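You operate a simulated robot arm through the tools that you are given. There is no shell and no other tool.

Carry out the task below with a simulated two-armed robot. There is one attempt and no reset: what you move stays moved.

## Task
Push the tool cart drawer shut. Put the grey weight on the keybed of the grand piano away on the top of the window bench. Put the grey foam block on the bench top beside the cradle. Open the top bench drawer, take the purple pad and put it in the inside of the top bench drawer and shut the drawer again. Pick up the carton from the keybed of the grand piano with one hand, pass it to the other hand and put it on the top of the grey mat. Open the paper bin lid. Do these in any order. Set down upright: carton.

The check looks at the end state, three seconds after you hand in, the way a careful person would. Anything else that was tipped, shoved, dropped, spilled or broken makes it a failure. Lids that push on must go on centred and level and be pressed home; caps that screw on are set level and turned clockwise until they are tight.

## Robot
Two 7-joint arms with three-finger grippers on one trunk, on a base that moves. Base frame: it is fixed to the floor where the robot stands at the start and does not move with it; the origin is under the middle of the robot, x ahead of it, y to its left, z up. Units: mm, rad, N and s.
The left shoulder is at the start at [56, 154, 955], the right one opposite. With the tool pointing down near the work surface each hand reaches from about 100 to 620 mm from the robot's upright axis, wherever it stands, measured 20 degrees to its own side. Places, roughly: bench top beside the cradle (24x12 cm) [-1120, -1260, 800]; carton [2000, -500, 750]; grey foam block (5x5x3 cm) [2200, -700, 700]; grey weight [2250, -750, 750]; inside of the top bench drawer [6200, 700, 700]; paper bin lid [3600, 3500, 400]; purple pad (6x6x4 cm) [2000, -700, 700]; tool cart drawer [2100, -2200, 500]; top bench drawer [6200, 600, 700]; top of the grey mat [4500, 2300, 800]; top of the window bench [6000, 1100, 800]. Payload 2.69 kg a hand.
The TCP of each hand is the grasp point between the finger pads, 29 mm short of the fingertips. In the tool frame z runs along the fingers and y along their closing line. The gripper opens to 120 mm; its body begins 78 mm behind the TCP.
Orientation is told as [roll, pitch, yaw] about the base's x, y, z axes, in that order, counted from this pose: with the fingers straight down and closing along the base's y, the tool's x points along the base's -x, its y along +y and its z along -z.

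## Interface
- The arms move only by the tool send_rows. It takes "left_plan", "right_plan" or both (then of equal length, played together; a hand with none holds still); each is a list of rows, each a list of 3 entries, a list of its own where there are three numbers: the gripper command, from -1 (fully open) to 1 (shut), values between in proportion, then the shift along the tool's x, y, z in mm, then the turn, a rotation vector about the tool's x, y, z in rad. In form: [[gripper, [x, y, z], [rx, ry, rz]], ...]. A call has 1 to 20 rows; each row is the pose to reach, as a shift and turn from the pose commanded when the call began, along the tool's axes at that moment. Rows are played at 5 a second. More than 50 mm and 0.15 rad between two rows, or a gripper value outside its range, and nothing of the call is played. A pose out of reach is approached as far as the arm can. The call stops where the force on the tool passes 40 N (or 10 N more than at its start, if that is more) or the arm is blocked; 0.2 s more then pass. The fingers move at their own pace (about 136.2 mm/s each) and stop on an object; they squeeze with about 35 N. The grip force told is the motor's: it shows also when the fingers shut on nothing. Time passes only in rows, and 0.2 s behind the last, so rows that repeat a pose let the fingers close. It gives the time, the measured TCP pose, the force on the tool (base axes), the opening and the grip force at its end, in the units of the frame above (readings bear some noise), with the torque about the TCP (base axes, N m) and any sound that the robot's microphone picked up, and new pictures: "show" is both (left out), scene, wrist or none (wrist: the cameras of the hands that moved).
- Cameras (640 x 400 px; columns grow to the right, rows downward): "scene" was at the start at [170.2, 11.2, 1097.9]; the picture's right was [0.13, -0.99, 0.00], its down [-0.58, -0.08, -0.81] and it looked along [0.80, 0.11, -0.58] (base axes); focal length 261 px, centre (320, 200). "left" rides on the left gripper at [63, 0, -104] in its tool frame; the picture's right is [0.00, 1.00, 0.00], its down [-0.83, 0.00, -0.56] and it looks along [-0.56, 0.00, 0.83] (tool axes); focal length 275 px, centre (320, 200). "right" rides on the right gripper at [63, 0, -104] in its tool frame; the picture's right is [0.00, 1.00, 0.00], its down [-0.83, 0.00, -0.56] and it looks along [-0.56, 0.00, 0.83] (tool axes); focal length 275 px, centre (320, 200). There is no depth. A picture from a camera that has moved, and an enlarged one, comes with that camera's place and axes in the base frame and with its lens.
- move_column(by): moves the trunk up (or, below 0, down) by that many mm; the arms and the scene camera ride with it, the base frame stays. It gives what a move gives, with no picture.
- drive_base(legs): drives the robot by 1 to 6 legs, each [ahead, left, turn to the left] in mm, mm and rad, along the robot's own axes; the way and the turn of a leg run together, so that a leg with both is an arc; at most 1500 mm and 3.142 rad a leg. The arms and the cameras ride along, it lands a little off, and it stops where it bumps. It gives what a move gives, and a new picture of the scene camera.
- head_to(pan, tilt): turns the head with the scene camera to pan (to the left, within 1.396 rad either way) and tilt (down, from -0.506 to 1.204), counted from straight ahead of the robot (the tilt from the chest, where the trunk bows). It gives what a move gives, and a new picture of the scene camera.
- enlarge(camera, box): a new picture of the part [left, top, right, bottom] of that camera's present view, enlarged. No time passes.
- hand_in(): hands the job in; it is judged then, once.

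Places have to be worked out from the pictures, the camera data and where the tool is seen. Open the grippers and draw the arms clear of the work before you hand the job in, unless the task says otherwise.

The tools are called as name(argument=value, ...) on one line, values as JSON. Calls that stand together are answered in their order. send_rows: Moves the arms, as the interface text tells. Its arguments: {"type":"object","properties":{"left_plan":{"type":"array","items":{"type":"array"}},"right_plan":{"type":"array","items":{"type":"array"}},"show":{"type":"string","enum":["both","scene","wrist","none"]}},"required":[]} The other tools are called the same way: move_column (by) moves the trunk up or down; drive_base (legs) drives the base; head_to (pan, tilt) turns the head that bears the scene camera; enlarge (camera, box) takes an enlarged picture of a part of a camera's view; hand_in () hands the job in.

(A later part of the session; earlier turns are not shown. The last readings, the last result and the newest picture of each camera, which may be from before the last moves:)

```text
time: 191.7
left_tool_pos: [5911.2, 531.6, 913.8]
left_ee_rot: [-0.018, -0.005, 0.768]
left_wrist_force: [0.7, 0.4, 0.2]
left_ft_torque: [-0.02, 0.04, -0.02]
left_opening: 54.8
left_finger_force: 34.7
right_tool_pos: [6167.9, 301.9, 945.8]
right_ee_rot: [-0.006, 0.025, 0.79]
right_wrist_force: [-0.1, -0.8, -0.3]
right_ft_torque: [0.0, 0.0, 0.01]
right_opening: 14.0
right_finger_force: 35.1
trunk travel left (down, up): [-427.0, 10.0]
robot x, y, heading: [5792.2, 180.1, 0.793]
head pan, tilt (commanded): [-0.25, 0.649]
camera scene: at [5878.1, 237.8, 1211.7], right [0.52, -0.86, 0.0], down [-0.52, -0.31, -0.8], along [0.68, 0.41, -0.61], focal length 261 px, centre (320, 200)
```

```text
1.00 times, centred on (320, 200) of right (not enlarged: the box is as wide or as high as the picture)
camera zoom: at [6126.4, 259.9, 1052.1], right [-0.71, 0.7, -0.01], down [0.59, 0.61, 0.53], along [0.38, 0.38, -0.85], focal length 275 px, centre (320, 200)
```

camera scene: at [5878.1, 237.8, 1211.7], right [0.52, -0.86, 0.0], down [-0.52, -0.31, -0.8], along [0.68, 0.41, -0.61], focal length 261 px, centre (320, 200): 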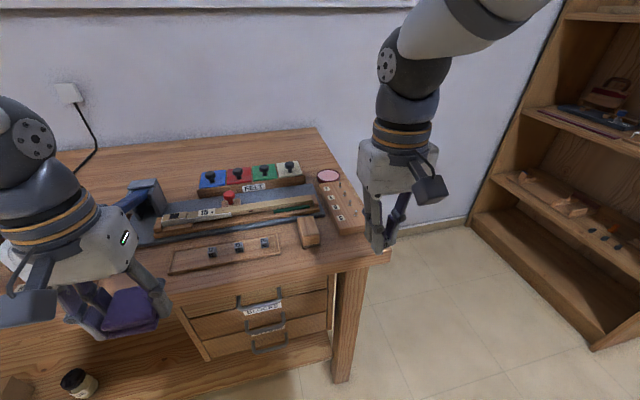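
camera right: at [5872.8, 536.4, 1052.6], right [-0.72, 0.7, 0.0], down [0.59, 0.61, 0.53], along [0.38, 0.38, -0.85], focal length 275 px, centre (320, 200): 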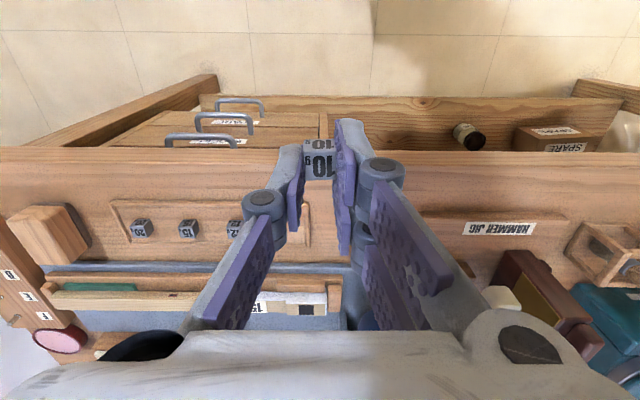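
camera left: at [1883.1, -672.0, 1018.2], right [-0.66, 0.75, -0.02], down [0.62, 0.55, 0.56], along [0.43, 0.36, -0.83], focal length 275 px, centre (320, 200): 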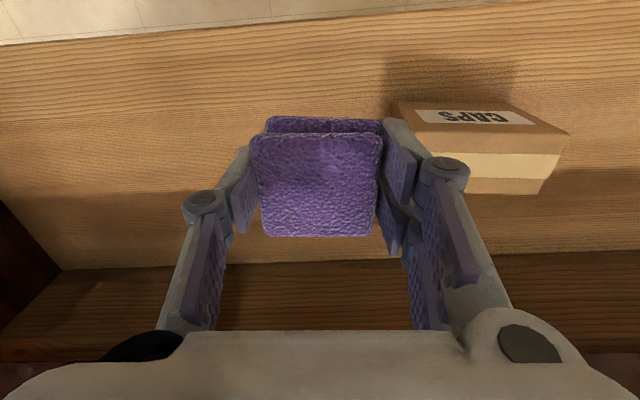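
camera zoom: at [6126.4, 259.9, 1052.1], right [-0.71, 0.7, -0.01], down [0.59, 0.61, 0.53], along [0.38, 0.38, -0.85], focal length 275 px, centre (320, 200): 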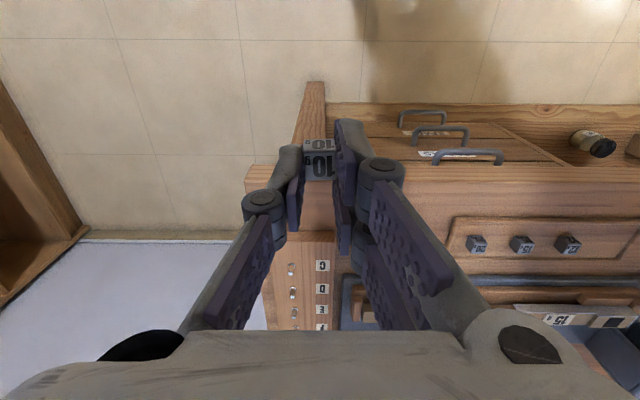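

The corner in front of the tagged board is free; I move the weight to about (6250,382) and lower to near the surface.

send_rows(right_plan=[[1, [-38, 0, 0], [0, -0.012, 0]], [1, [-76, -1, 0], [0, -0.025, 0]], [1, [-114, -2, 0], [0, -0.025, 0]], [1, [-114, -2, 45], [0, -0.025, 0]], [1, [-114, -2, 88], [0, -0.025, 0]]], show="both")

```text
time: 192.9
left_tool_pos: [5910.2, 533.5, 912.5]
left_ee_rot: [-0.02, -0.004, 0.767]
left_wrist_force: [-0.8, -0.5, -0.3]
left_ft_torque: [0.01, 0.03, 0.03]
left_opening: 54.8
left_finger_force: 34.9
right_tool_pos: [6246.6, 377.3, 857.1]
right_ee_rot: [-0.004, 0.0, 0.791]
right_wrist_force: [-0.3, 0.6, -0.8]
right_ft_torque: [0.0, -0.01, 0.02]
right_opening: 14.2
right_finger_force: 35.2
trunk travel left (down, up): [-427.0, 10.0]
robot x, y, heading: [5793.7, 186.4, 0.792]
head pan, tilt (commanded): [-0.25, 0.649]
camera scene: at [5878.1, 237.7, 1211.6], right [0.52, -0.86, 0.0], down [-0.52, -0.31, -0.8], along [0.68, 0.41, -0.61], focal length 261 px, centre (320, 200)
camera right: at [6203.2, 332.9, 961.7], right [-0.71, 0.7, -0.01], down [0.58, 0.6, 0.55], along [0.39, 0.39, -0.83], focal length 275 px, centre (320, 200)
```

scene: 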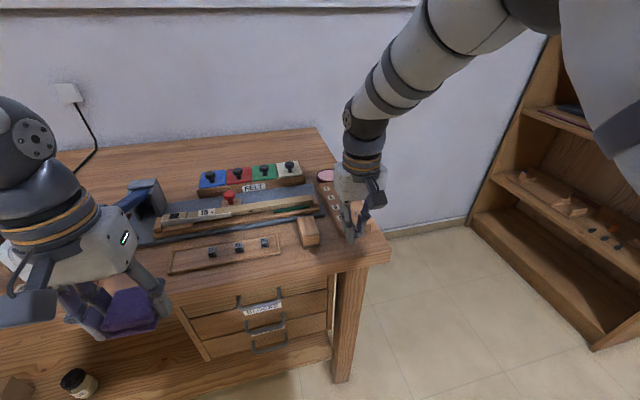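
right: 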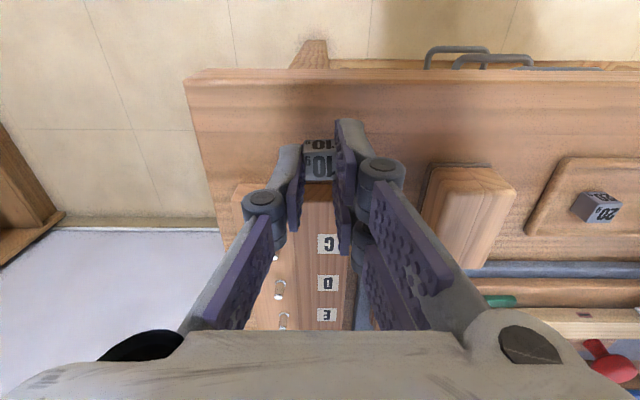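

The tagged board's front face is close; I enlarge to measure the free strip in front of it.

enlarge(camera="right", box=[160, 60, 480, 260])

enlarge(camera="scene", box=[270, 150, 430, 290])

```text
2.00 times, centred on (320, 160) of right
camera zoom: at [6203.2, 332.9, 961.7], right [-0.71, 0.7, -0.01], down [0.58, 0.6, 0.55], along [0.39, 0.39, -0.83], focal length 551 px, centre (320, 280)
```

zoom: 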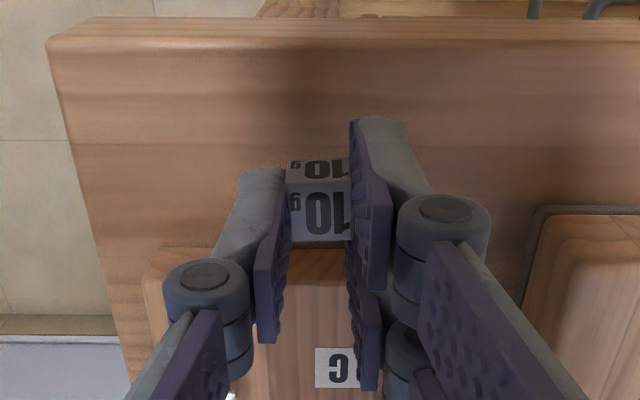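

```text
2.86 times, centred on (350, 220) of scene
camera zoom: at [5878.1, 237.7, 1211.6], right [0.52, -0.86, 0.0], down [-0.52, -0.31, -0.8], along [0.68, 0.41, -0.61], focal length 744 px, centre (234, 143)
```

zoom: 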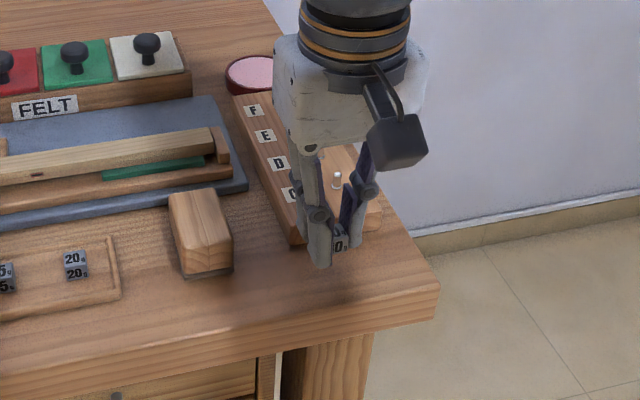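

The strip before the board is about 60 mm deep, so I shift back 10 mm and lower in small steps until the weight touches.

send_rows(right_plan=[[1, [10, 0, 0], [0, 0, 0]], [1, [10, 0, 8], [0, 0, 0]], [1, [10, 0, 13], [0, 0, 0]], [1, [10, 0, 17], [0, 0, 0]], [1, [10, 0, 20], [0, 0, 0]], [1, [10, 0, 23], [0, 0, 0]], [1, [10, 0, 26], [0, 0, 0]], [1, [10, 0, 29], [0, 0, 0]]], show="wrist")

```text
time: 194.7
left_tool_pos: [5911.1, 532.8, 913.4]
left_ee_rot: [-0.02, -0.006, 0.767]
left_wrist_force: [-0.2, -0.1, 0.3]
left_ft_torque: [-0.05, -0.03, 0.01]
left_opening: 55.0
left_finger_force: 35.2
right_tool_pos: [6242.2, 371.8, 826.9]
right_ee_rot: [-0.004, -0.002, 0.791]
right_wrist_force: [-0.7, 0.2, 8.3]
right_ft_torque: [0.05, 0.1, 0.0]
right_opening: 14.0
right_finger_force: 35.0
trunk travel left (down, up): [-427.0, 10.0]
robot x, y, heading: [5797.0, 183.2, 0.791]
head pan, tilt (commanded): [-0.25, 0.649]
camera right: at [6198.1, 328.0, 932.2], right [-0.71, 0.7, -0.01], down [0.58, 0.6, 0.56], along [0.39, 0.39, -0.83], focal length 275 px, centre (320, 200)
```

right: 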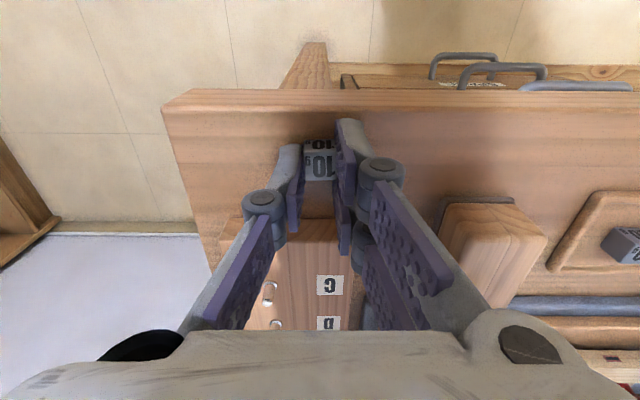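

Contact at TCP z≈827 with 8 N; the weight is on the bench about 33 mm from its edge. I open slightly and lift away.

send_rows(right_plan=[[0.7, [0, 0, 0], [0, 0, 0]], [0.55, [0, 0, 0], [0, 0, 0]], [0.45, [0, 0, 0], [0, 0, 0]], [0.45, [0, 0, -15], [0, 0, 0]], [0.45, [0, 0, -50], [0, 0, 0]], [0.45, [0, 0, -95], [0, 0, 0]], [0.45, [20, 0, -120], [0, 0, 0]]], show="both")

```text
time: 196.3
left_tool_pos: [5909.0, 531.8, 912.8]
left_ee_rot: [-0.02, -0.005, 0.769]
left_wrist_force: [0.1, 0.2, -0.1]
left_ft_torque: [0.01, 0.01, 0.0]
left_opening: 54.8
left_finger_force: 34.9
right_tool_pos: [6224.3, 358.8, 947.0]
right_ee_rot: [-0.005, 0.001, 0.79]
right_wrist_force: [-0.8, 0.1, -0.9]
right_ft_torque: [-0.02, 0.0, -0.01]
right_opening: 33.2
right_finger_force: 0.0
trunk travel left (down, up): [-427.0, 10.0]
robot x, y, heading: [5796.1, 182.6, 0.792]
head pan, tilt (commanded): [-0.25, 0.649]
camera scene: at [5877.0, 236.7, 1211.9], right [0.52, -0.86, 0.0], down [-0.52, -0.31, -0.8], along [0.68, 0.41, -0.6], focal length 261 px, centre (320, 200)
camera right: at [6182.2, 314.6, 1051.1], right [-0.71, 0.7, -0.01], down [0.58, 0.6, 0.55], along [0.39, 0.39, -0.83], focal length 275 px, centre (320, 200)
```

scene: 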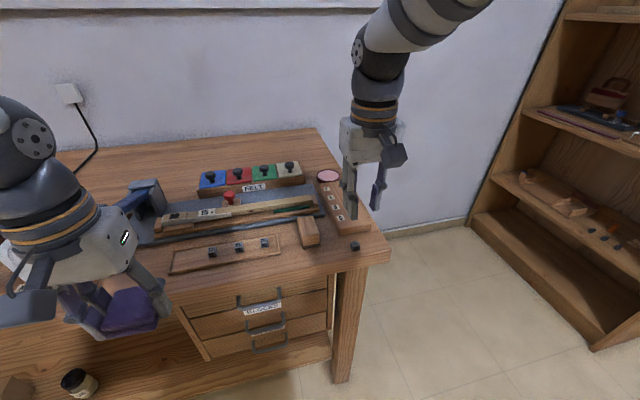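
right: 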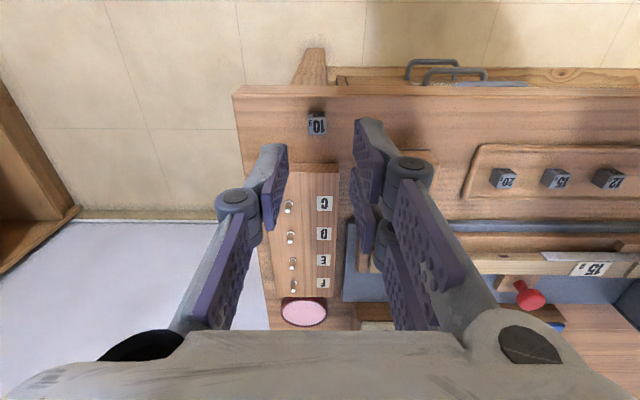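

The weight now stands on the bench corner. Next the top drawer (FELT): I enlarge to see its handle.

enlarge(camera="scene", box=[160, 230, 380, 390])

enlarge(camera="right", box=[360, 30, 640, 205])

enlarge(camera="left", box=[0, 0, 640, 400])

```text
2.50 times, centred on (270, 310) of scene
camera zoom: at [5877.0, 236.7, 1211.9], right [0.52, -0.86, 0.0], down [-0.52, -0.31, -0.8], along [0.68, 0.41, -0.6], focal length 651 px, centre (445, -75)
```

zoom: 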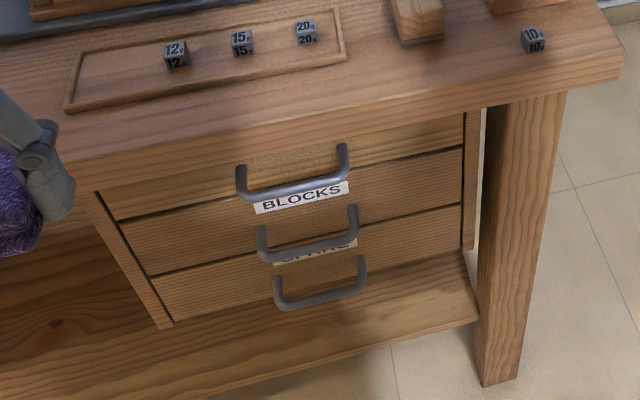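

```text
2.29 times, centred on (500, 118) of right
camera zoom: at [6182.2, 314.6, 1051.1], right [-0.71, 0.7, -0.01], down [0.58, 0.6, 0.55], along [0.39, 0.39, -0.83], focal length 629 px, centre (-91, 389)
```

zoom: 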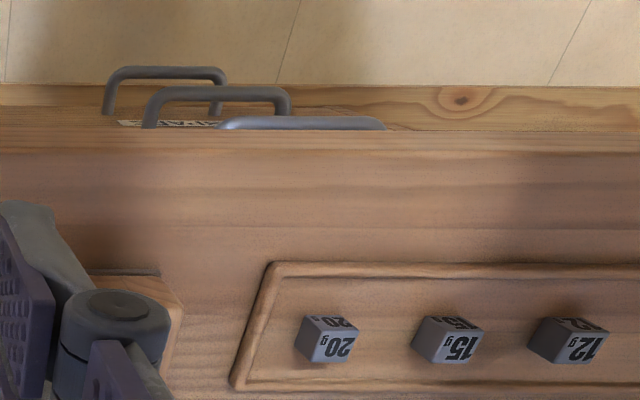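

```text
1.00 times, centred on (320, 200) of left (not enlarged: the box is as wide or as high as the picture)
camera zoom: at [5862.9, 488.7, 1017.7], right [-0.69, 0.72, -0.02], down [0.59, 0.58, 0.56], along [0.42, 0.38, -0.83], focal length 275 px, centre (320, 200)
```

zoom: 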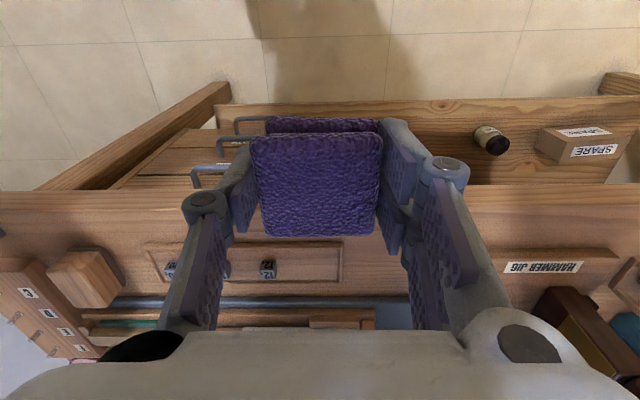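

The handle bar centre of the top drawer is at about (6078,516,680), lying under the bench overhang. I back off and shift left, then turn the right hand to point forward with its closing line vertical.

drive_base(legs=[[-250, 0, 0.01], [0, 150, 0]])

send_rows(right_plan=[[0, [0, 0, 0], [-0.08, -0.08, 0.08]], [0, [0, 0, 10], [-0.16, -0.16, 0.16]], [0, [0, 0, 20], [-0.24, -0.24, 0.24]], [0, [0, 0, 30], [-0.32, -0.32, 0.32]], [0, [0, 0, 40], [-0.4, -0.4, 0.4]], [0, [0, 0, 50], [-0.48, -0.48, 0.48]], [0, [0, 0, 60], [-0.56, -0.56, 0.56]], [0, [0, 0, 70], [-0.64, -0.64, 0.64]], [0, [0, 0, 80], [-0.72, -0.72, 0.72]], [0, [0, 0, 90], [-0.8, -0.8, 0.8]], [0, [0, 0, 100], [-0.88, -0.88, 0.88]], [0, [0, 0, 110], [-0.96, -0.96, 0.96]], [0, [0, 0, 120], [-1.04, -1.04, 1.04]], [0, [0, 0, 120], [-1.12, -1.12, 1.12]], [0, [0, 0, 120], [-1.209, -1.209, 1.209]]], show="both")

```text
time: 199.5
left_tool_pos: [5627.4, 462.6, 912.9]
left_ee_rot: [-0.02, -0.006, 0.781]
left_wrist_force: [-0.1, -0.1, -0.7]
left_ft_torque: [0.0, -0.02, 0.0]
left_opening: 54.9
left_finger_force: 34.5
right_tool_pos: [5946.8, 292.7, 945.0]
right_ee_rot: [-0.006, 0.002, 0.805]
right_wrist_force: [0.2, 0.2, -0.4]
right_ft_torque: [-0.01, 0.0, 0.02]
right_opening: 32.9
right_finger_force: 0.0
trunk travel left (down, up): [-427.0, 10.0]
robot x, y, heading: [5518.3, 106.7, 0.803]
head pan, tilt (commanded): [-0.25, 0.649]
camera scene: at [5598.2, 167.2, 1211.8], right [0.53, -0.85, 0.0], down [-0.51, -0.32, -0.8], along [0.68, 0.42, -0.6], focal length 261 px, centre (320, 200)
```

scene: 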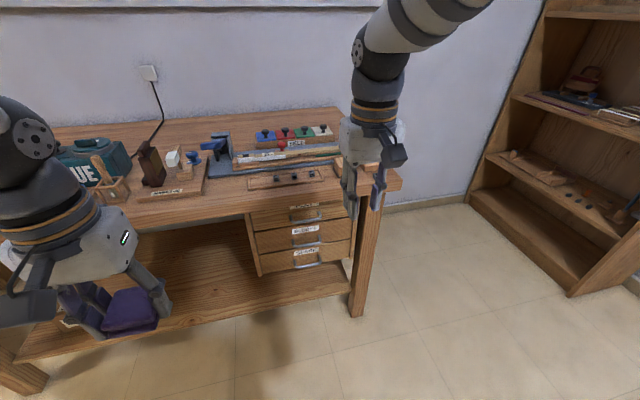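

```text
refused: row 15 steps farther than a row can; nothing moved
```

The last step was slightly too large; I resend with an extra row.

send_rows(right_plan=[[0, [0, 0, 0], [-0.08, -0.08, 0.08]], [0, [0, 0, 10], [-0.16, -0.16, 0.16]], [0, [0, 0, 20], [-0.24, -0.24, 0.24]], [0, [0, 0, 30], [-0.32, -0.32, 0.32]], [0, [0, 0, 40], [-0.4, -0.4, 0.4]], [0, [0, 0, 50], [-0.48, -0.48, 0.48]], [0, [0, 0, 60], [-0.56, -0.56, 0.56]], [0, [0, 0, 70], [-0.64, -0.64, 0.64]], [0, [0, 0, 80], [-0.72, -0.72, 0.72]], [0, [0, 0, 90], [-0.8, -0.8, 0.8]], [0, [0, 0, 100], [-0.88, -0.88, 0.88]], [0, [0, 0, 110], [-0.96, -0.96, 0.96]], [0, [0, 0, 120], [-1.04, -1.04, 1.04]], [0, [0, 0, 120], [-1.12, -1.12, 1.12]], [0, [0, 0, 120], [-1.17, -1.17, 1.17]], [0, [0, 0, 120], [-1.209, -1.209, 1.209]]], show="both")

```text
time: 202.9
left_tool_pos: [5627.4, 462.0, 912.8]
left_ee_rot: [-0.018, -0.006, 0.781]
left_wrist_force: [0.5, -0.7, 0.0]
left_ft_torque: [0.03, 0.0, 0.01]
left_opening: 54.6
left_finger_force: 35.3
right_tool_pos: [5947.3, 293.1, 826.0]
right_ee_rot: [1.571, -0.006, -0.767]
right_wrist_force: [0.3, -0.2, -0.5]
right_ft_torque: [0.01, -0.05, 0.02]
right_opening: 60.3
right_finger_force: 0.1
trunk travel left (down, up): [-427.0, 10.0]
robot x, y, heading: [5514.7, 109.4, 0.803]
head pan, tilt (commanded): [-0.25, 0.649]
camera scene: at [5598.5, 166.9, 1211.8], right [0.53, -0.85, 0.0], down [-0.51, -0.32, -0.8], along [0.68, 0.42, -0.6], focal length 261 px, centre (320, 200)
camera right: at [5829.5, 261.8, 826.3], right [-0.01, 0.01, 1.0], down [0.21, -0.98, 0.01], along [0.98, 0.21, 0.0], focal length 275 px, centre (320, 200)
```

scene: 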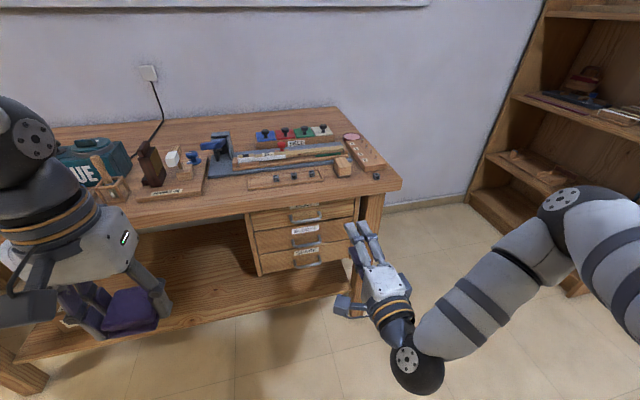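
right: 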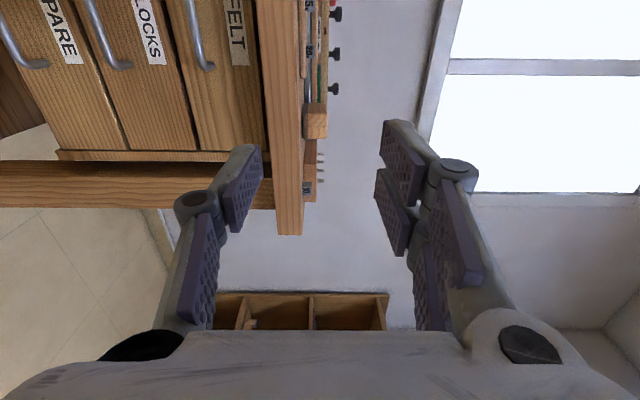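

The right hand points forward with vertical closing. I bring it level with the FELT handle, about 70 mm short of it.

send_rows(right_plan=[[0, [15, -35, 0], [0, 0, 0]], [0, [30, -70, 0], [0, 0, 0]], [0, [45, -105, 0], [0, 0, 0]], [0.1, [60, -139, 0], [0, 0, 0]], [0.1, [60, -139, 45], [0, 0, 0]], [0.1, [60, -139, 90], [0, 0, 0]], [0.1, [60, -139, 135], [0, 0, 0]], [0.1, [60, -139, 175], [0, 0, 0]]], show="both")

```text
time: 204.7
left_tool_pos: [5626.9, 462.8, 913.9]
left_ee_rot: [-0.019, -0.005, 0.78]
left_wrist_force: [0.1, 0.5, 0.1]
left_ft_torque: [-0.02, 0.0, 0.0]
left_opening: 55.0
left_finger_force: 35.1
right_tool_pos: [6022.2, 457.1, 684.3]
right_ee_rot: [1.567, -0.005, -0.766]
right_wrist_force: [0.3, 0.3, -0.3]
right_ft_torque: [-0.04, 0.02, 0.03]
right_opening: 54.2
right_finger_force: 0.1
trunk travel left (down, up): [-427.0, 10.0]
robot x, y, heading: [5516.5, 108.8, 0.805]
head pan, tilt (commanded): [-0.25, 0.649]
camera scene: at [5598.4, 167.2, 1211.7], right [0.53, -0.85, 0.0], down [-0.51, -0.32, -0.8], along [0.68, 0.42, -0.6], focal length 261 px, centre (320, 200)
camera right: at [5906.2, 426.8, 684.1], right [0.0, 0.01, 1.0], down [0.21, -0.98, 0.01], along [0.98, 0.21, 0.0], focal length 275 px, centre (320, 200)
```

scene: 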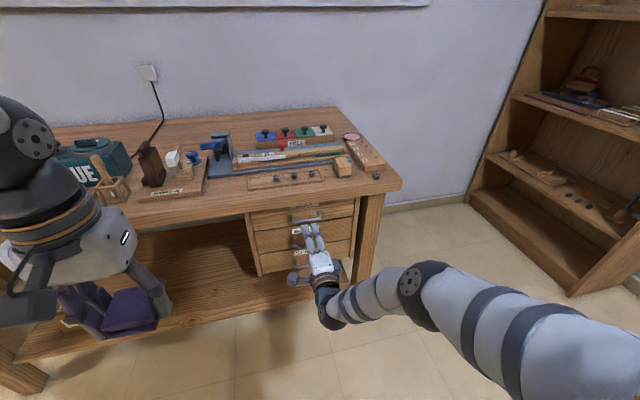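
right: 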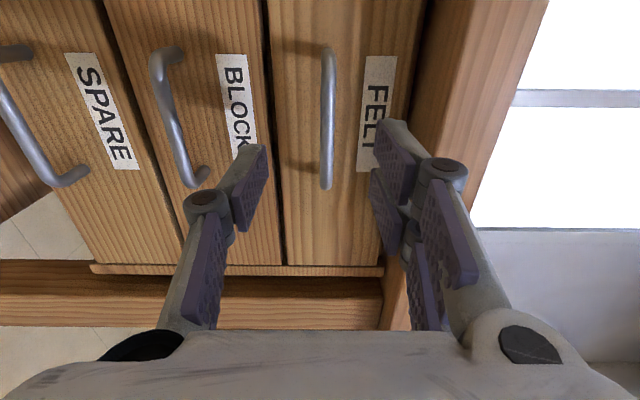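

The FELT handle is right between the fingers' path. I advance 66 mm and close on the bar.

send_rows(right_plan=[[0.1, [5, 4, 30], [0, 0, 0]], [0.1, [5, 4, 52], [0, 0, 0]], [0.1, [5, 4, 66], [0, 0, 0]], [0.5, [5, 4, 66], [0, 0, 0]], [1, [5, 4, 66], [0, 0, 0]], [1, [5, 4, 66], [0, 0, 0]], [1, [5, 4, 66], [0, 0, 0]]], show="both")

```text
time: 206.3
left_tool_pos: [5627.6, 462.7, 912.7]
left_ee_rot: [-0.019, -0.003, 0.78]
left_wrist_force: [-0.3, 0.2, -1.3]
left_ft_torque: [0.0, 0.02, -0.05]
left_opening: 55.1
left_finger_force: 34.5
right_tool_pos: [6053.9, 492.1, 701.0]
right_ee_rot: [1.571, -0.007, -0.767]
right_wrist_force: [0.4, 0.0, -0.4]
right_ft_torque: [0.01, 0.0, 0.0]
right_opening: 0.0
right_finger_force: 28.6
right hand out of reach, approached as far as the arm can: row 2, 3, 4, 5, 6, 7
trunk travel left (down, up): [-427.0, 10.0]
robot x, y, heading: [5516.1, 111.2, 0.803]
head pan, tilt (commanded): [-0.25, 0.649]
camera scene: at [5598.5, 166.9, 1211.8], right [0.53, -0.85, 0.0], down [-0.51, -0.32, -0.8], along [0.68, 0.42, -0.6], focal length 261 px, centre (320, 200)
camera right: at [5936.6, 461.7, 700.7], right [-0.01, 0.01, 1.0], down [0.21, -0.98, 0.01], along [0.98, 0.21, 0.0], focal length 275 px, centre (320, 200)
```

scene: 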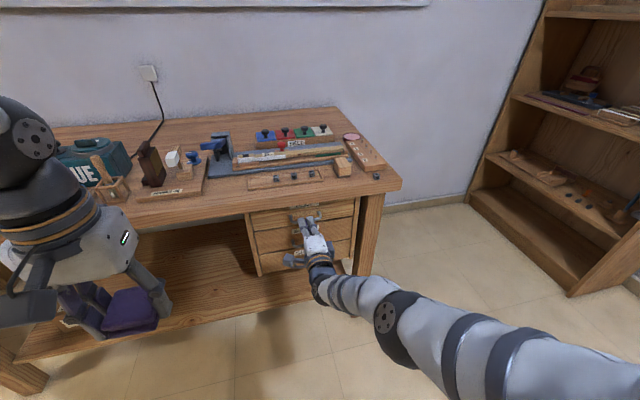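
right: 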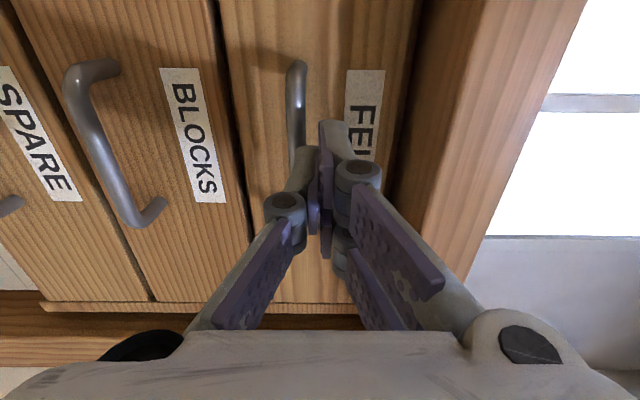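

The arm reached its limit before the bar and closed on nothing. I retreat, reopen, and drive the base closer by 90 mm.

send_rows(right_plan=[[1, [0, 0, -30], [0, 0, 0]], [0.6, [0, 0, -65], [0, 0, 0]], [0.1, [0, 0, -100], [0, 0, 0]], [0.1, [0, 0, -140], [0, 0, 0]]], show="none")

drive_base(legs=[[100, 0, 0]])

enlarge(camera="right", box=[0, 0, 640, 400])

```text
time: 207.3
left_tool_pos: [5627.3, 463.5, 913.9]
left_ee_rot: [-0.019, -0.005, 0.779]
left_wrist_force: [-0.8, 0.0, 0.3]
left_ft_torque: [0.0, -0.03, 0.01]
left_opening: 54.9
left_finger_force: 35.7
right_tool_pos: [5958.2, 390.9, 704.6]
right_ee_rot: [1.571, -0.008, -0.769]
right_wrist_force: [0.2, -0.5, 0.0]
right_ft_torque: [-0.02, -0.01, -0.05]
right_opening: 54.2
right_finger_force: 0.0
trunk travel left (down, up): [-427.0, 10.0]
robot x, y, heading: [5514.8, 112.5, 0.806]
head pan, tilt (commanded): [-0.25, 0.649]
```

```text
time: 208.4
left_tool_pos: [5696.4, 533.3, 913.4]
left_ee_rot: [-0.019, -0.003, 0.779]
left_wrist_force: [-0.4, 0.2, 0.1]
left_ft_torque: [-0.03, 0.03, -0.01]
left_opening: 54.7
left_finger_force: 34.9
right_tool_pos: [6026.9, 464.1, 703.8]
right_ee_rot: [1.57, -0.004, -0.766]
right_wrist_force: [0.4, 0.0, -0.6]
right_ft_torque: [-0.01, -0.01, 0.0]
right_opening: 53.9
right_finger_force: 0.0
trunk travel left (down, up): [-427.0, 10.0]
robot x, y, heading: [5586.6, 179.4, 0.805]
head pan, tilt (commanded): [-0.25, 0.649]
camera scene: at [5667.4, 238.3, 1211.7], right [0.53, -0.85, 0.0], down [-0.51, -0.32, -0.8], along [0.68, 0.42, -0.61], focal length 261 px, centre (320, 200)
```

scene: 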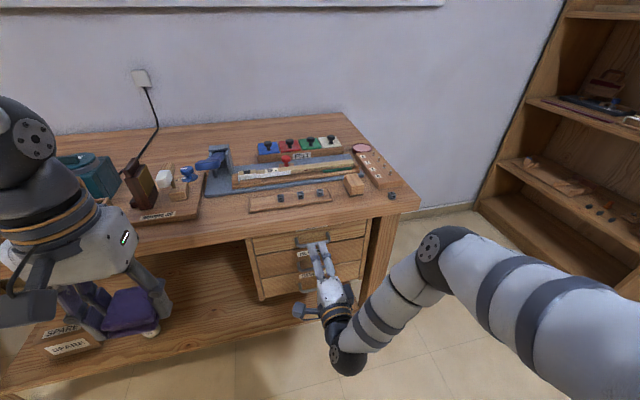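

```text
1.00 times, centred on (320, 200) of right (not enlarged: the box is as wide or as high as the picture)
camera zoom: at [5909.6, 432.8, 703.4], right [-0.01, 0.01, 1.0], down [0.21, -0.98, 0.01], along [0.98, 0.21, 0.0], focal length 275 px, centre (320, 200)
```

zoom: 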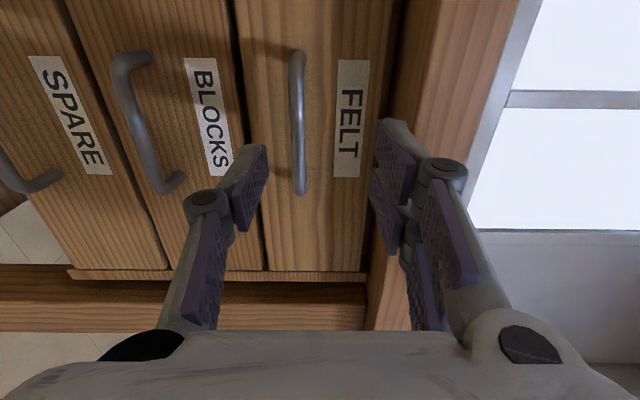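

The bar is 15 mm below the hand's centre line; I correct, advance 62 mm and check before closing.

send_rows(right_plan=[[0.1, [6, -15, 0], [0, 0, 0]], [0.1, [6, -15, 30], [0, 0, 0]], [0.1, [6, -15, 50], [0, 0, 0]], [0.1, [6, -15, 62], [0, 0, 0]]], show="wrist")

```text
time: 209.4
left_tool_pos: [5696.1, 532.6, 913.1]
left_ee_rot: [-0.019, -0.005, 0.778]
left_wrist_force: [0.6, 0.0, 0.2]
left_ft_torque: [0.01, 0.01, -0.04]
left_opening: 54.8
left_finger_force: 34.7
right_tool_pos: [6064.4, 513.2, 688.0]
right_ee_rot: [1.568, -0.005, -0.767]
right_wrist_force: [-0.4, -0.3, 0.1]
right_ft_torque: [0.0, -0.01, 0.0]
right_opening: 54.0
right_finger_force: 0.0
trunk travel left (down, up): [-427.0, 10.0]
robot x, y, heading: [5585.4, 178.1, 0.8]
head pan, tilt (commanded): [-0.25, 0.649]
camera right: at [5948.1, 481.3, 687.9], right [-0.01, 0.01, 1.0], down [0.21, -0.98, 0.01], along [0.98, 0.21, 0.0], focal length 275 px, centre (320, 200)
```

right: 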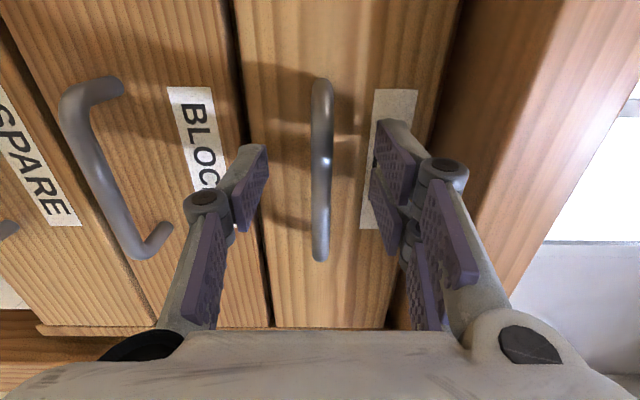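

The bar lies about 20 mm beyond the grasp point. I advance 8 mm more and close.

send_rows(right_plan=[[0.1, [0, 1, 8], [0, 0, 0]], [0.4, [0, 1, 8], [0, 0, 0]], [0.8, [0, 1, 8], [0, 0, 0]], [1, [0, 1, 8], [0, 0, 0]], [1, [0, 1, 8], [0, 0, 0]]], show="wrist")

```text
time: 210.6
left_tool_pos: [5696.1, 533.3, 914.0]
left_ee_rot: [-0.019, -0.006, 0.78]
left_wrist_force: [-0.3, -0.1, -0.6]
left_ft_torque: [-0.01, 0.01, -0.01]
left_opening: 54.9
left_finger_force: 35.0
right_tool_pos: [6069.9, 516.7, 688.5]
right_ee_rot: [1.568, -0.005, -0.764]
right_wrist_force: [-0.4, 0.5, -1.1]
right_ft_torque: [0.34, 0.33, -0.06]
right_opening: 8.8
right_finger_force: 35.9
trunk travel left (down, up): [-427.0, 10.0]
robot x, y, heading: [5587.2, 180.8, 0.803]
head pan, tilt (commanded): [-0.25, 0.649]
camera right: at [5953.4, 486.2, 688.7], right [-0.01, 0.01, 1.0], down [0.21, -0.98, 0.01], along [0.98, 0.21, 0.0], focal length 275 px, centre (320, 200)
```

right: 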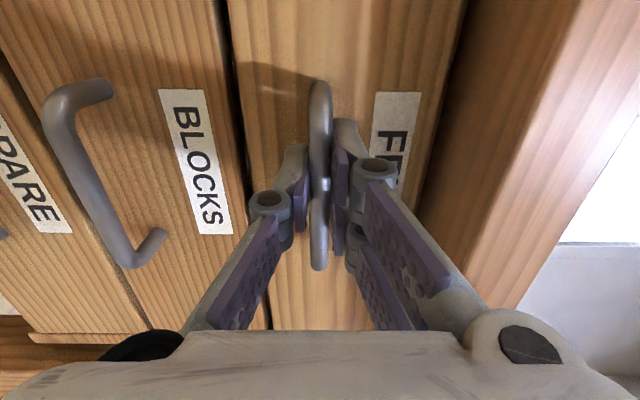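

The bar is gripped. I pull the drawer out by the arm in steps.

send_rows(right_plan=[[1, [0, 0, -20], [0, 0, 0]], [1, [0, 0, -45], [0, 0, 0]], [1, [0, 0, -75], [0, 0, 0]], [1, [0, 0, -105], [0, 0, 0]], [1, [0, 0, -135], [0, 0, 0]], [1, [0, 0, -165], [0, 0, 0]]], show="both")

```text
time: 212.0
left_tool_pos: [5695.5, 534.2, 911.5]
left_ee_rot: [-0.02, -0.004, 0.783]
left_wrist_force: [-0.4, 0.5, -0.7]
left_ft_torque: [0.01, 0.01, 0.0]
left_opening: 54.9
left_finger_force: 35.3
right_tool_pos: [5953.4, 399.8, 688.9]
right_ee_rot: [1.562, -0.004, -0.76]
right_wrist_force: [-12.1, 10.4, -25.1]
right_ft_torque: [0.2, 0.36, -0.25]
right_opening: 8.9
right_finger_force: 35.8
trunk travel left (down, up): [-427.0, 10.0]
robot x, y, heading: [5585.3, 180.9, 0.804]
head pan, tilt (commanded): [-0.25, 0.649]
camera scene: at [5666.8, 239.3, 1211.5], right [0.53, -0.85, 0.0], down [-0.51, -0.32, -0.8], along [0.68, 0.42, -0.61], focal length 261 px, centre (320, 200)
camera right: at [5837.2, 367.7, 689.7], right [0.0, 0.01, 1.0], down [0.22, -0.98, 0.01], along [0.98, 0.22, 0.0], focal length 275 px, centre (320, 200)
```

scene: 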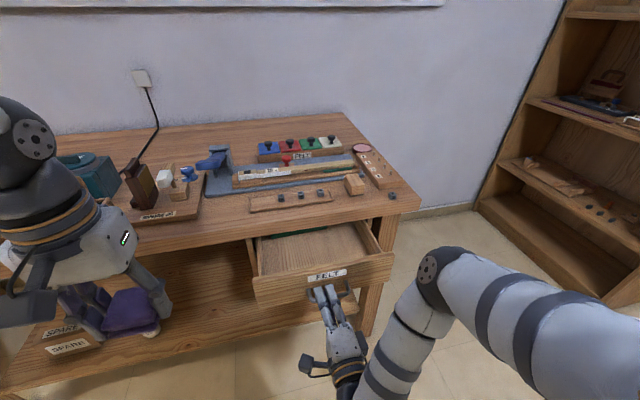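
right: 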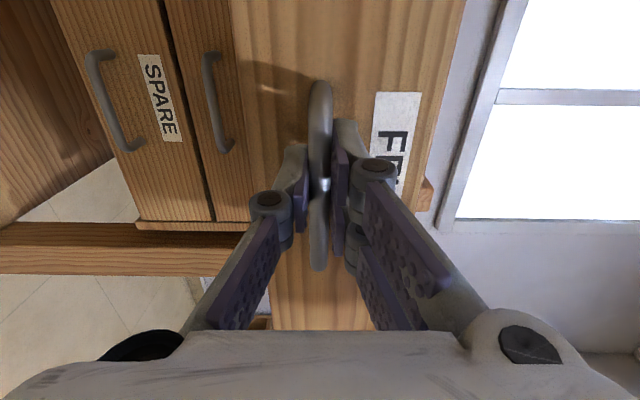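

The FELT drawer is about 165 mm open and mostly empty, with something green at its back. I pull about 55 mm more by driving the base back.

drive_base(legs=[[-55, 0, 0]])

```text
time: 212.9
left_tool_pos: [5657.0, 495.2, 913.0]
left_ee_rot: [-0.022, -0.005, 0.782]
left_wrist_force: [0.2, -0.1, -0.7]
left_ft_torque: [0.03, 0.01, 0.01]
left_opening: 55.0
left_finger_force: 34.9
right_tool_pos: [5918.0, 361.8, 688.3]
right_ee_rot: [1.56, -0.007, -0.759]
right_wrist_force: [-17.1, 18.6, -29.7]
right_ft_torque: [0.28, 0.39, 0.41]
right_opening: 8.9
right_finger_force: 36.3
trunk travel left (down, up): [-427.0, 10.0]
robot x, y, heading: [5545.8, 146.5, 0.804]
head pan, tilt (commanded): [-0.25, 0.649]
camera scene: at [5628.9, 201.0, 1211.6], right [0.53, -0.85, 0.0], down [-0.51, -0.32, -0.8], along [0.68, 0.42, -0.6], focal length 261 px, centre (320, 200)
```

scene: 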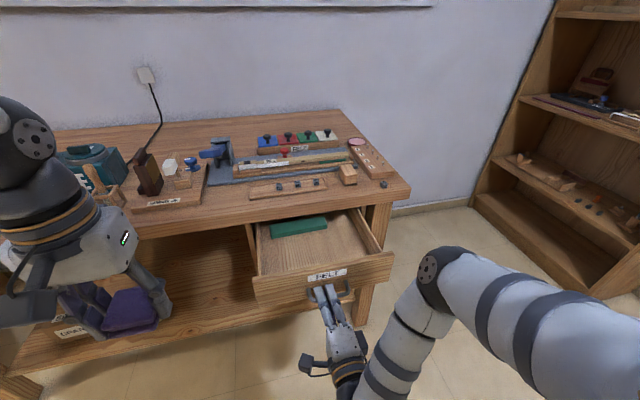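

The drawer is open wide enough, with a green felt block at its back. I release the handle, back off, and raise the right hand.

send_rows(right_plan=[[0.6, [0, 0, 0], [0, 0, 0]], [0.2, [0, 0, 0], [0, 0, 0]], [0.0, [0, 0, 0], [0, 0, 0]], [0.0, [0, 0, 0], [0, 0, 0]]], show="wrist")

drive_base(legs=[[-130, 0, 0]])

send_rows(right_plan=[[0.3, [0, 45, 0], [0, 0, 0]], [0.6, [0, 90, 0], [0, 0, 0]], [1, [0, 135, 0], [0, 0, 0]], [1, [0, 180, 0], [0, 0, 0]], [1, [0, 225, 0], [0, 0, 0]]], show="scene")

```text
time: 213.9
left_tool_pos: [5657.0, 493.8, 914.2]
left_ee_rot: [-0.018, -0.007, 0.781]
left_wrist_force: [0.2, -0.1, -0.4]
left_ft_torque: [0.0, -0.02, -0.01]
left_opening: 54.8
left_finger_force: 35.0
right_tool_pos: [5917.2, 361.2, 690.3]
right_ee_rot: [1.558, -0.004, -0.759]
right_wrist_force: [0.3, -0.2, -0.4]
right_ft_torque: [0.04, 0.02, -0.03]
right_opening: 60.0
right_finger_force: 0.1
trunk travel left (down, up): [-427.0, 10.0]
robot x, y, heading: [5545.2, 144.9, 0.807]
head pan, tilt (commanded): [-0.25, 0.649]
camera right: at [5800.5, 329.0, 690.2], right [0.0, 0.01, 1.0], down [0.22, -0.98, 0.01], along [0.98, 0.22, 0.0], focal length 275 px, centre (320, 200)
```

right: 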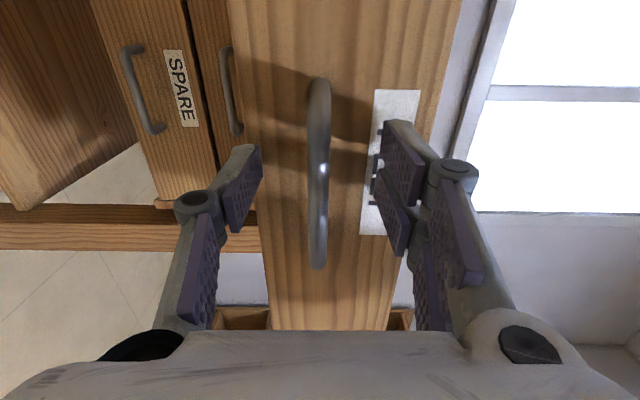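

```text
time: 215.2
left_tool_pos: [5567.7, 400.1, 912.7]
left_ee_rot: [-0.019, -0.005, 0.783]
left_wrist_force: [-0.6, 0.5, -0.5]
left_ft_torque: [0.0, -0.04, 0.0]
left_opening: 54.9
left_finger_force: 34.9
right_tool_pos: [5826.6, 267.1, 690.4]
right_ee_rot: [1.562, -0.005, -0.757]
right_wrist_force: [0.8, -0.1, -0.1]
right_ft_torque: [-0.01, -0.01, 0.0]
right_opening: 60.2
right_finger_force: 0.0
trunk travel left (down, up): [-427.0, 10.0]
robot x, y, heading: [5456.5, 50.8, 0.805]
head pan, tilt (commanded): [-0.25, 0.649]
camera scene: at [5538.3, 104.5, 1211.9], right [0.53, -0.85, 0.0], down [-0.51, -0.32, -0.8], along [0.68, 0.42, -0.6], focal length 261 px, centre (320, 200)
```

scene: 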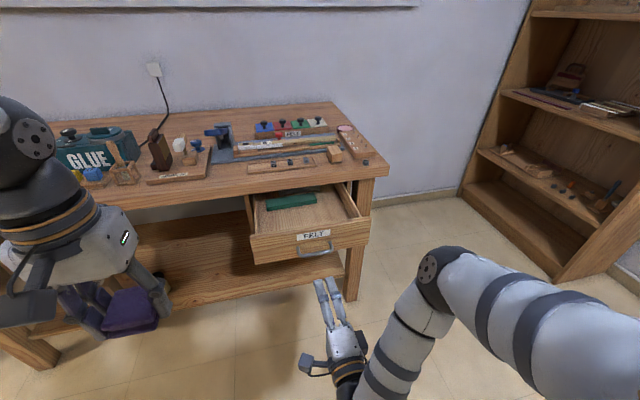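

```text
time: 216.4
left_tool_pos: [5567.0, 400.0, 913.8]
left_ee_rot: [-0.017, -0.007, 0.784]
left_wrist_force: [0.1, 0.1, -0.7]
left_ft_torque: [0.02, 0.02, -0.01]
left_opening: 55.0
left_finger_force: 35.1
right_tool_pos: [5825.7, 266.0, 914.2]
right_ee_rot: [1.563, -0.007, -0.756]
right_wrist_force: [-0.7, 0.8, -1.2]
right_ft_torque: [-0.02, 0.0, 0.01]
right_opening: 0.0
right_finger_force: 28.2
trunk travel left (down, up): [-427.0, 10.0]
robot x, y, heading: [5458.4, 46.2, 0.803]
head pan, tilt (commanded): [-0.25, 0.649]
camera scene: at [5538.7, 104.8, 1211.9], right [0.53, -0.85, 0.0], down [-0.51, -0.32, -0.8], along [0.68, 0.42, -0.6], focal length 261 px, centre (320, 200)
```

scene: 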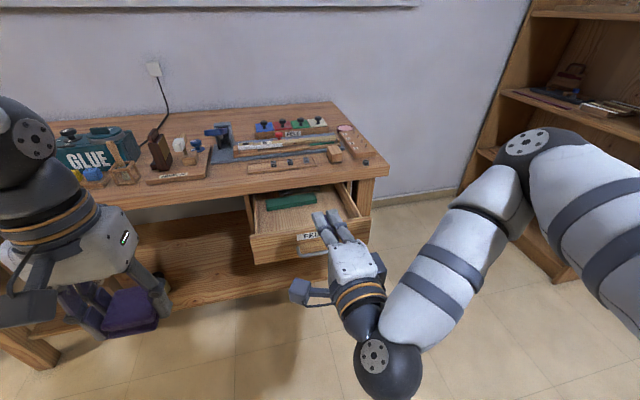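

I shift right 200 mm and forward so that the left hand can reach over the open drawer.

drive_base(legs=[[0, -200, 0], [180, 0, 0]])

head_to(pan=0.1, tilt=0.95)

enlarge(camera="left", box=[0, 0, 640, 400])

```text
time: 219.7
left_tool_pos: [5835.9, 390.1, 913.2]
left_ee_rot: [-0.018, -0.005, 0.78]
left_wrist_force: [0.2, -0.5, -2.0]
left_ft_torque: [-0.05, -0.02, 0.03]
left_opening: 55.1
left_finger_force: 35.0
right_tool_pos: [6093.1, 255.7, 913.7]
right_ee_rot: [1.559, -0.005, -0.761]
right_wrist_force: [-0.3, 0.9, 0.5]
right_ft_torque: [0.01, -0.03, 0.02]
right_opening: 0.0
right_finger_force: 27.8
trunk travel left (down, up): [-427.0, 10.0]
robot x, y, heading: [5720.5, 39.1, 0.804]
head pan, tilt (commanded): [-0.25, 0.649]
camera scene: at [5806.6, 95.1, 1211.7], right [0.53, -0.85, 0.0], down [-0.51, -0.32, -0.8], along [0.68, 0.42, -0.61], focal length 261 px, centre (320, 200)
```

scene: 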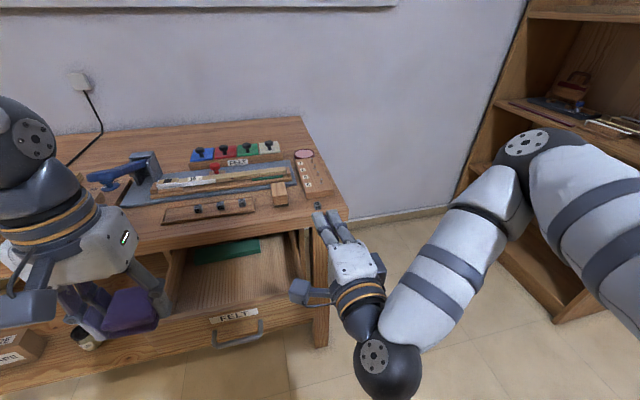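

```text
time: 220.5
left_tool_pos: [5834.9, 390.1, 913.7]
left_ee_rot: [-0.02, -0.006, 0.78]
left_wrist_force: [-0.2, 0.3, -1.0]
left_ft_torque: [-0.02, 0.0, 0.0]
left_opening: 54.9
left_finger_force: 34.9
right_tool_pos: [6093.3, 255.4, 914.9]
right_ee_rot: [1.56, -0.007, -0.76]
right_wrist_force: [-0.1, 0.4, 0.1]
right_ft_torque: [-0.01, 0.01, 0.04]
right_opening: 0.1
right_finger_force: 28.3
trunk travel left (down, up): [-427.0, 10.0]
robot x, y, heading: [5723.1, 40.8, 0.8]
head pan, tilt (commanded): [0.099, 0.949]
camera scene: at [5777.4, 106.0, 1187.7], right [0.78, -0.62, 0.0], down [-0.5, -0.64, -0.58], along [0.36, 0.46, -0.81], focal length 261 px, centre (320, 200)
```

scene: 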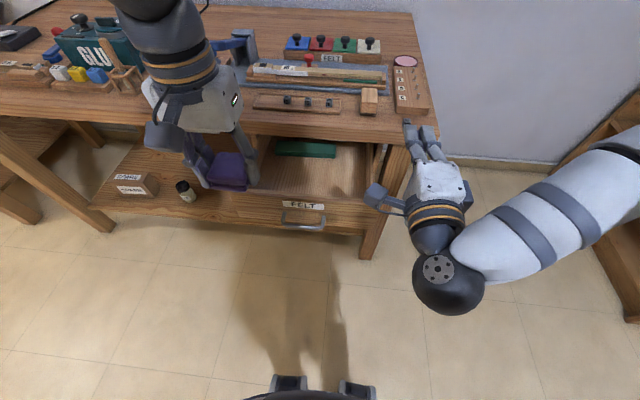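

```text
1.00 times, centred on (320, 200) of left (not enlarged: the box is as wide or as high as the picture)
camera zoom: at [5789.1, 346.3, 1017.3], right [-0.7, 0.71, -0.02], down [0.58, 0.59, 0.56], along [0.41, 0.38, -0.83], focal length 275 px, centre (320, 200)
```

zoom: 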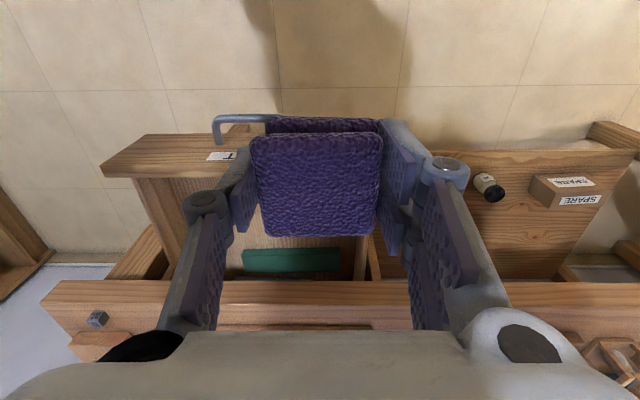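

The drawer is seen beneath: I bring the pad over the drawer's front half at about (6003,450) and lower it partway, moving the right hand a bit aside.

send_rows(left_plan=[[1, [-40, -19, 0], [0, 0, 0]], [1, [-81, -38, 0], [0, 0, 0]], [1, [-121, -57, 0], [0, 0, 0]], [1, [-162, -75, 0], [0, 0, 0]], [1, [-162, -75, 35], [0, 0, 0]], [1, [-162, -75, 70], [0, 0, 0]]], right_plan=[[1, [-25, 0, 0], [0, 0, 0]], [1, [-50, 0, 0], [0, 0, 0]], [1, [-75, 0, 0], [0, 0, 0]], [1, [-90, 0, 0], [0, 0, 0]], [1, [-90, 0, 0], [0, 0, 0]], [1, [-90, 0, 0], [0, 0, 0]]], show="both")

```text
time: 221.9
left_tool_pos: [6007.1, 450.7, 844.1]
left_ee_rot: [-0.019, -0.003, 0.779]
left_wrist_force: [-0.2, 0.1, -0.9]
left_ft_torque: [0.02, -0.01, 0.02]
left_opening: 54.9
left_finger_force: 34.7
right_tool_pos: [6157.3, 192.1, 913.1]
right_ee_rot: [1.56, -0.006, -0.762]
right_wrist_force: [-0.6, 0.4, -0.5]
right_ft_torque: [-0.01, -0.01, 0.03]
right_opening: 0.0
right_finger_force: 28.1
trunk travel left (down, up): [-427.0, 10.0]
robot x, y, heading: [5720.6, 39.1, 0.805]
head pan, tilt (commanded): [0.099, 0.949]
camera scene: at [5777.8, 106.4, 1187.5], right [0.78, -0.62, 0.0], down [-0.5, -0.64, -0.58], along [0.36, 0.46, -0.81], focal length 261 px, centre (320, 200)
camera right: at [6041.4, 161.2, 914.6], right [0.0, 0.01, 1.0], down [0.22, -0.98, 0.01], along [0.98, 0.22, 0.0], focal length 275 px, centre (320, 200)
camera left: at [5960.3, 407.7, 948.0], right [-0.7, 0.71, -0.02], down [0.59, 0.59, 0.56], along [0.41, 0.38, -0.83], focal length 275 px, centre (320, 200)
```

scene: 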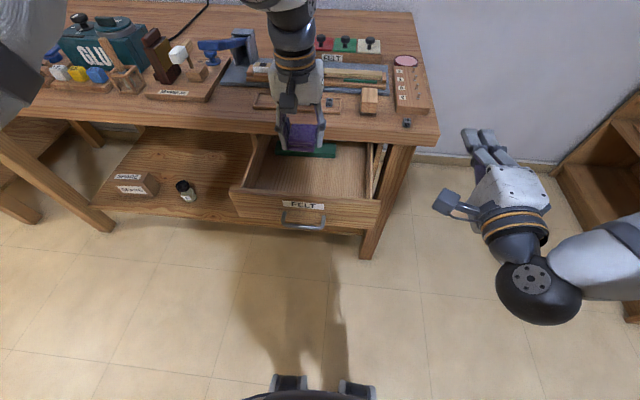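
right: 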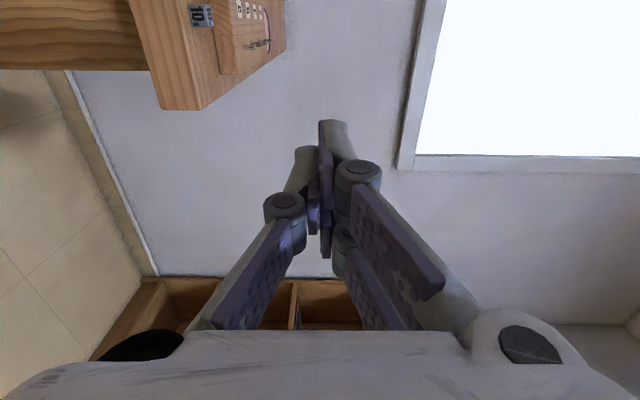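
left: 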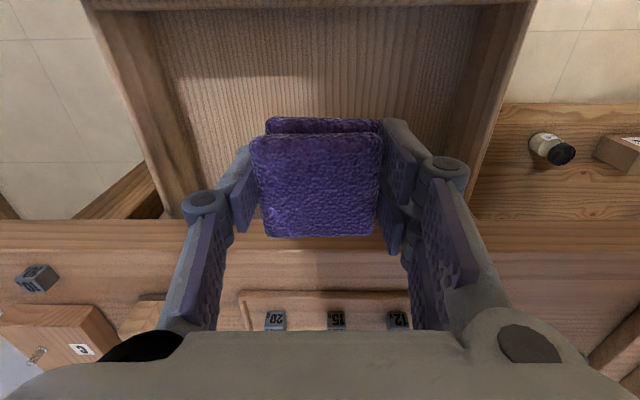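

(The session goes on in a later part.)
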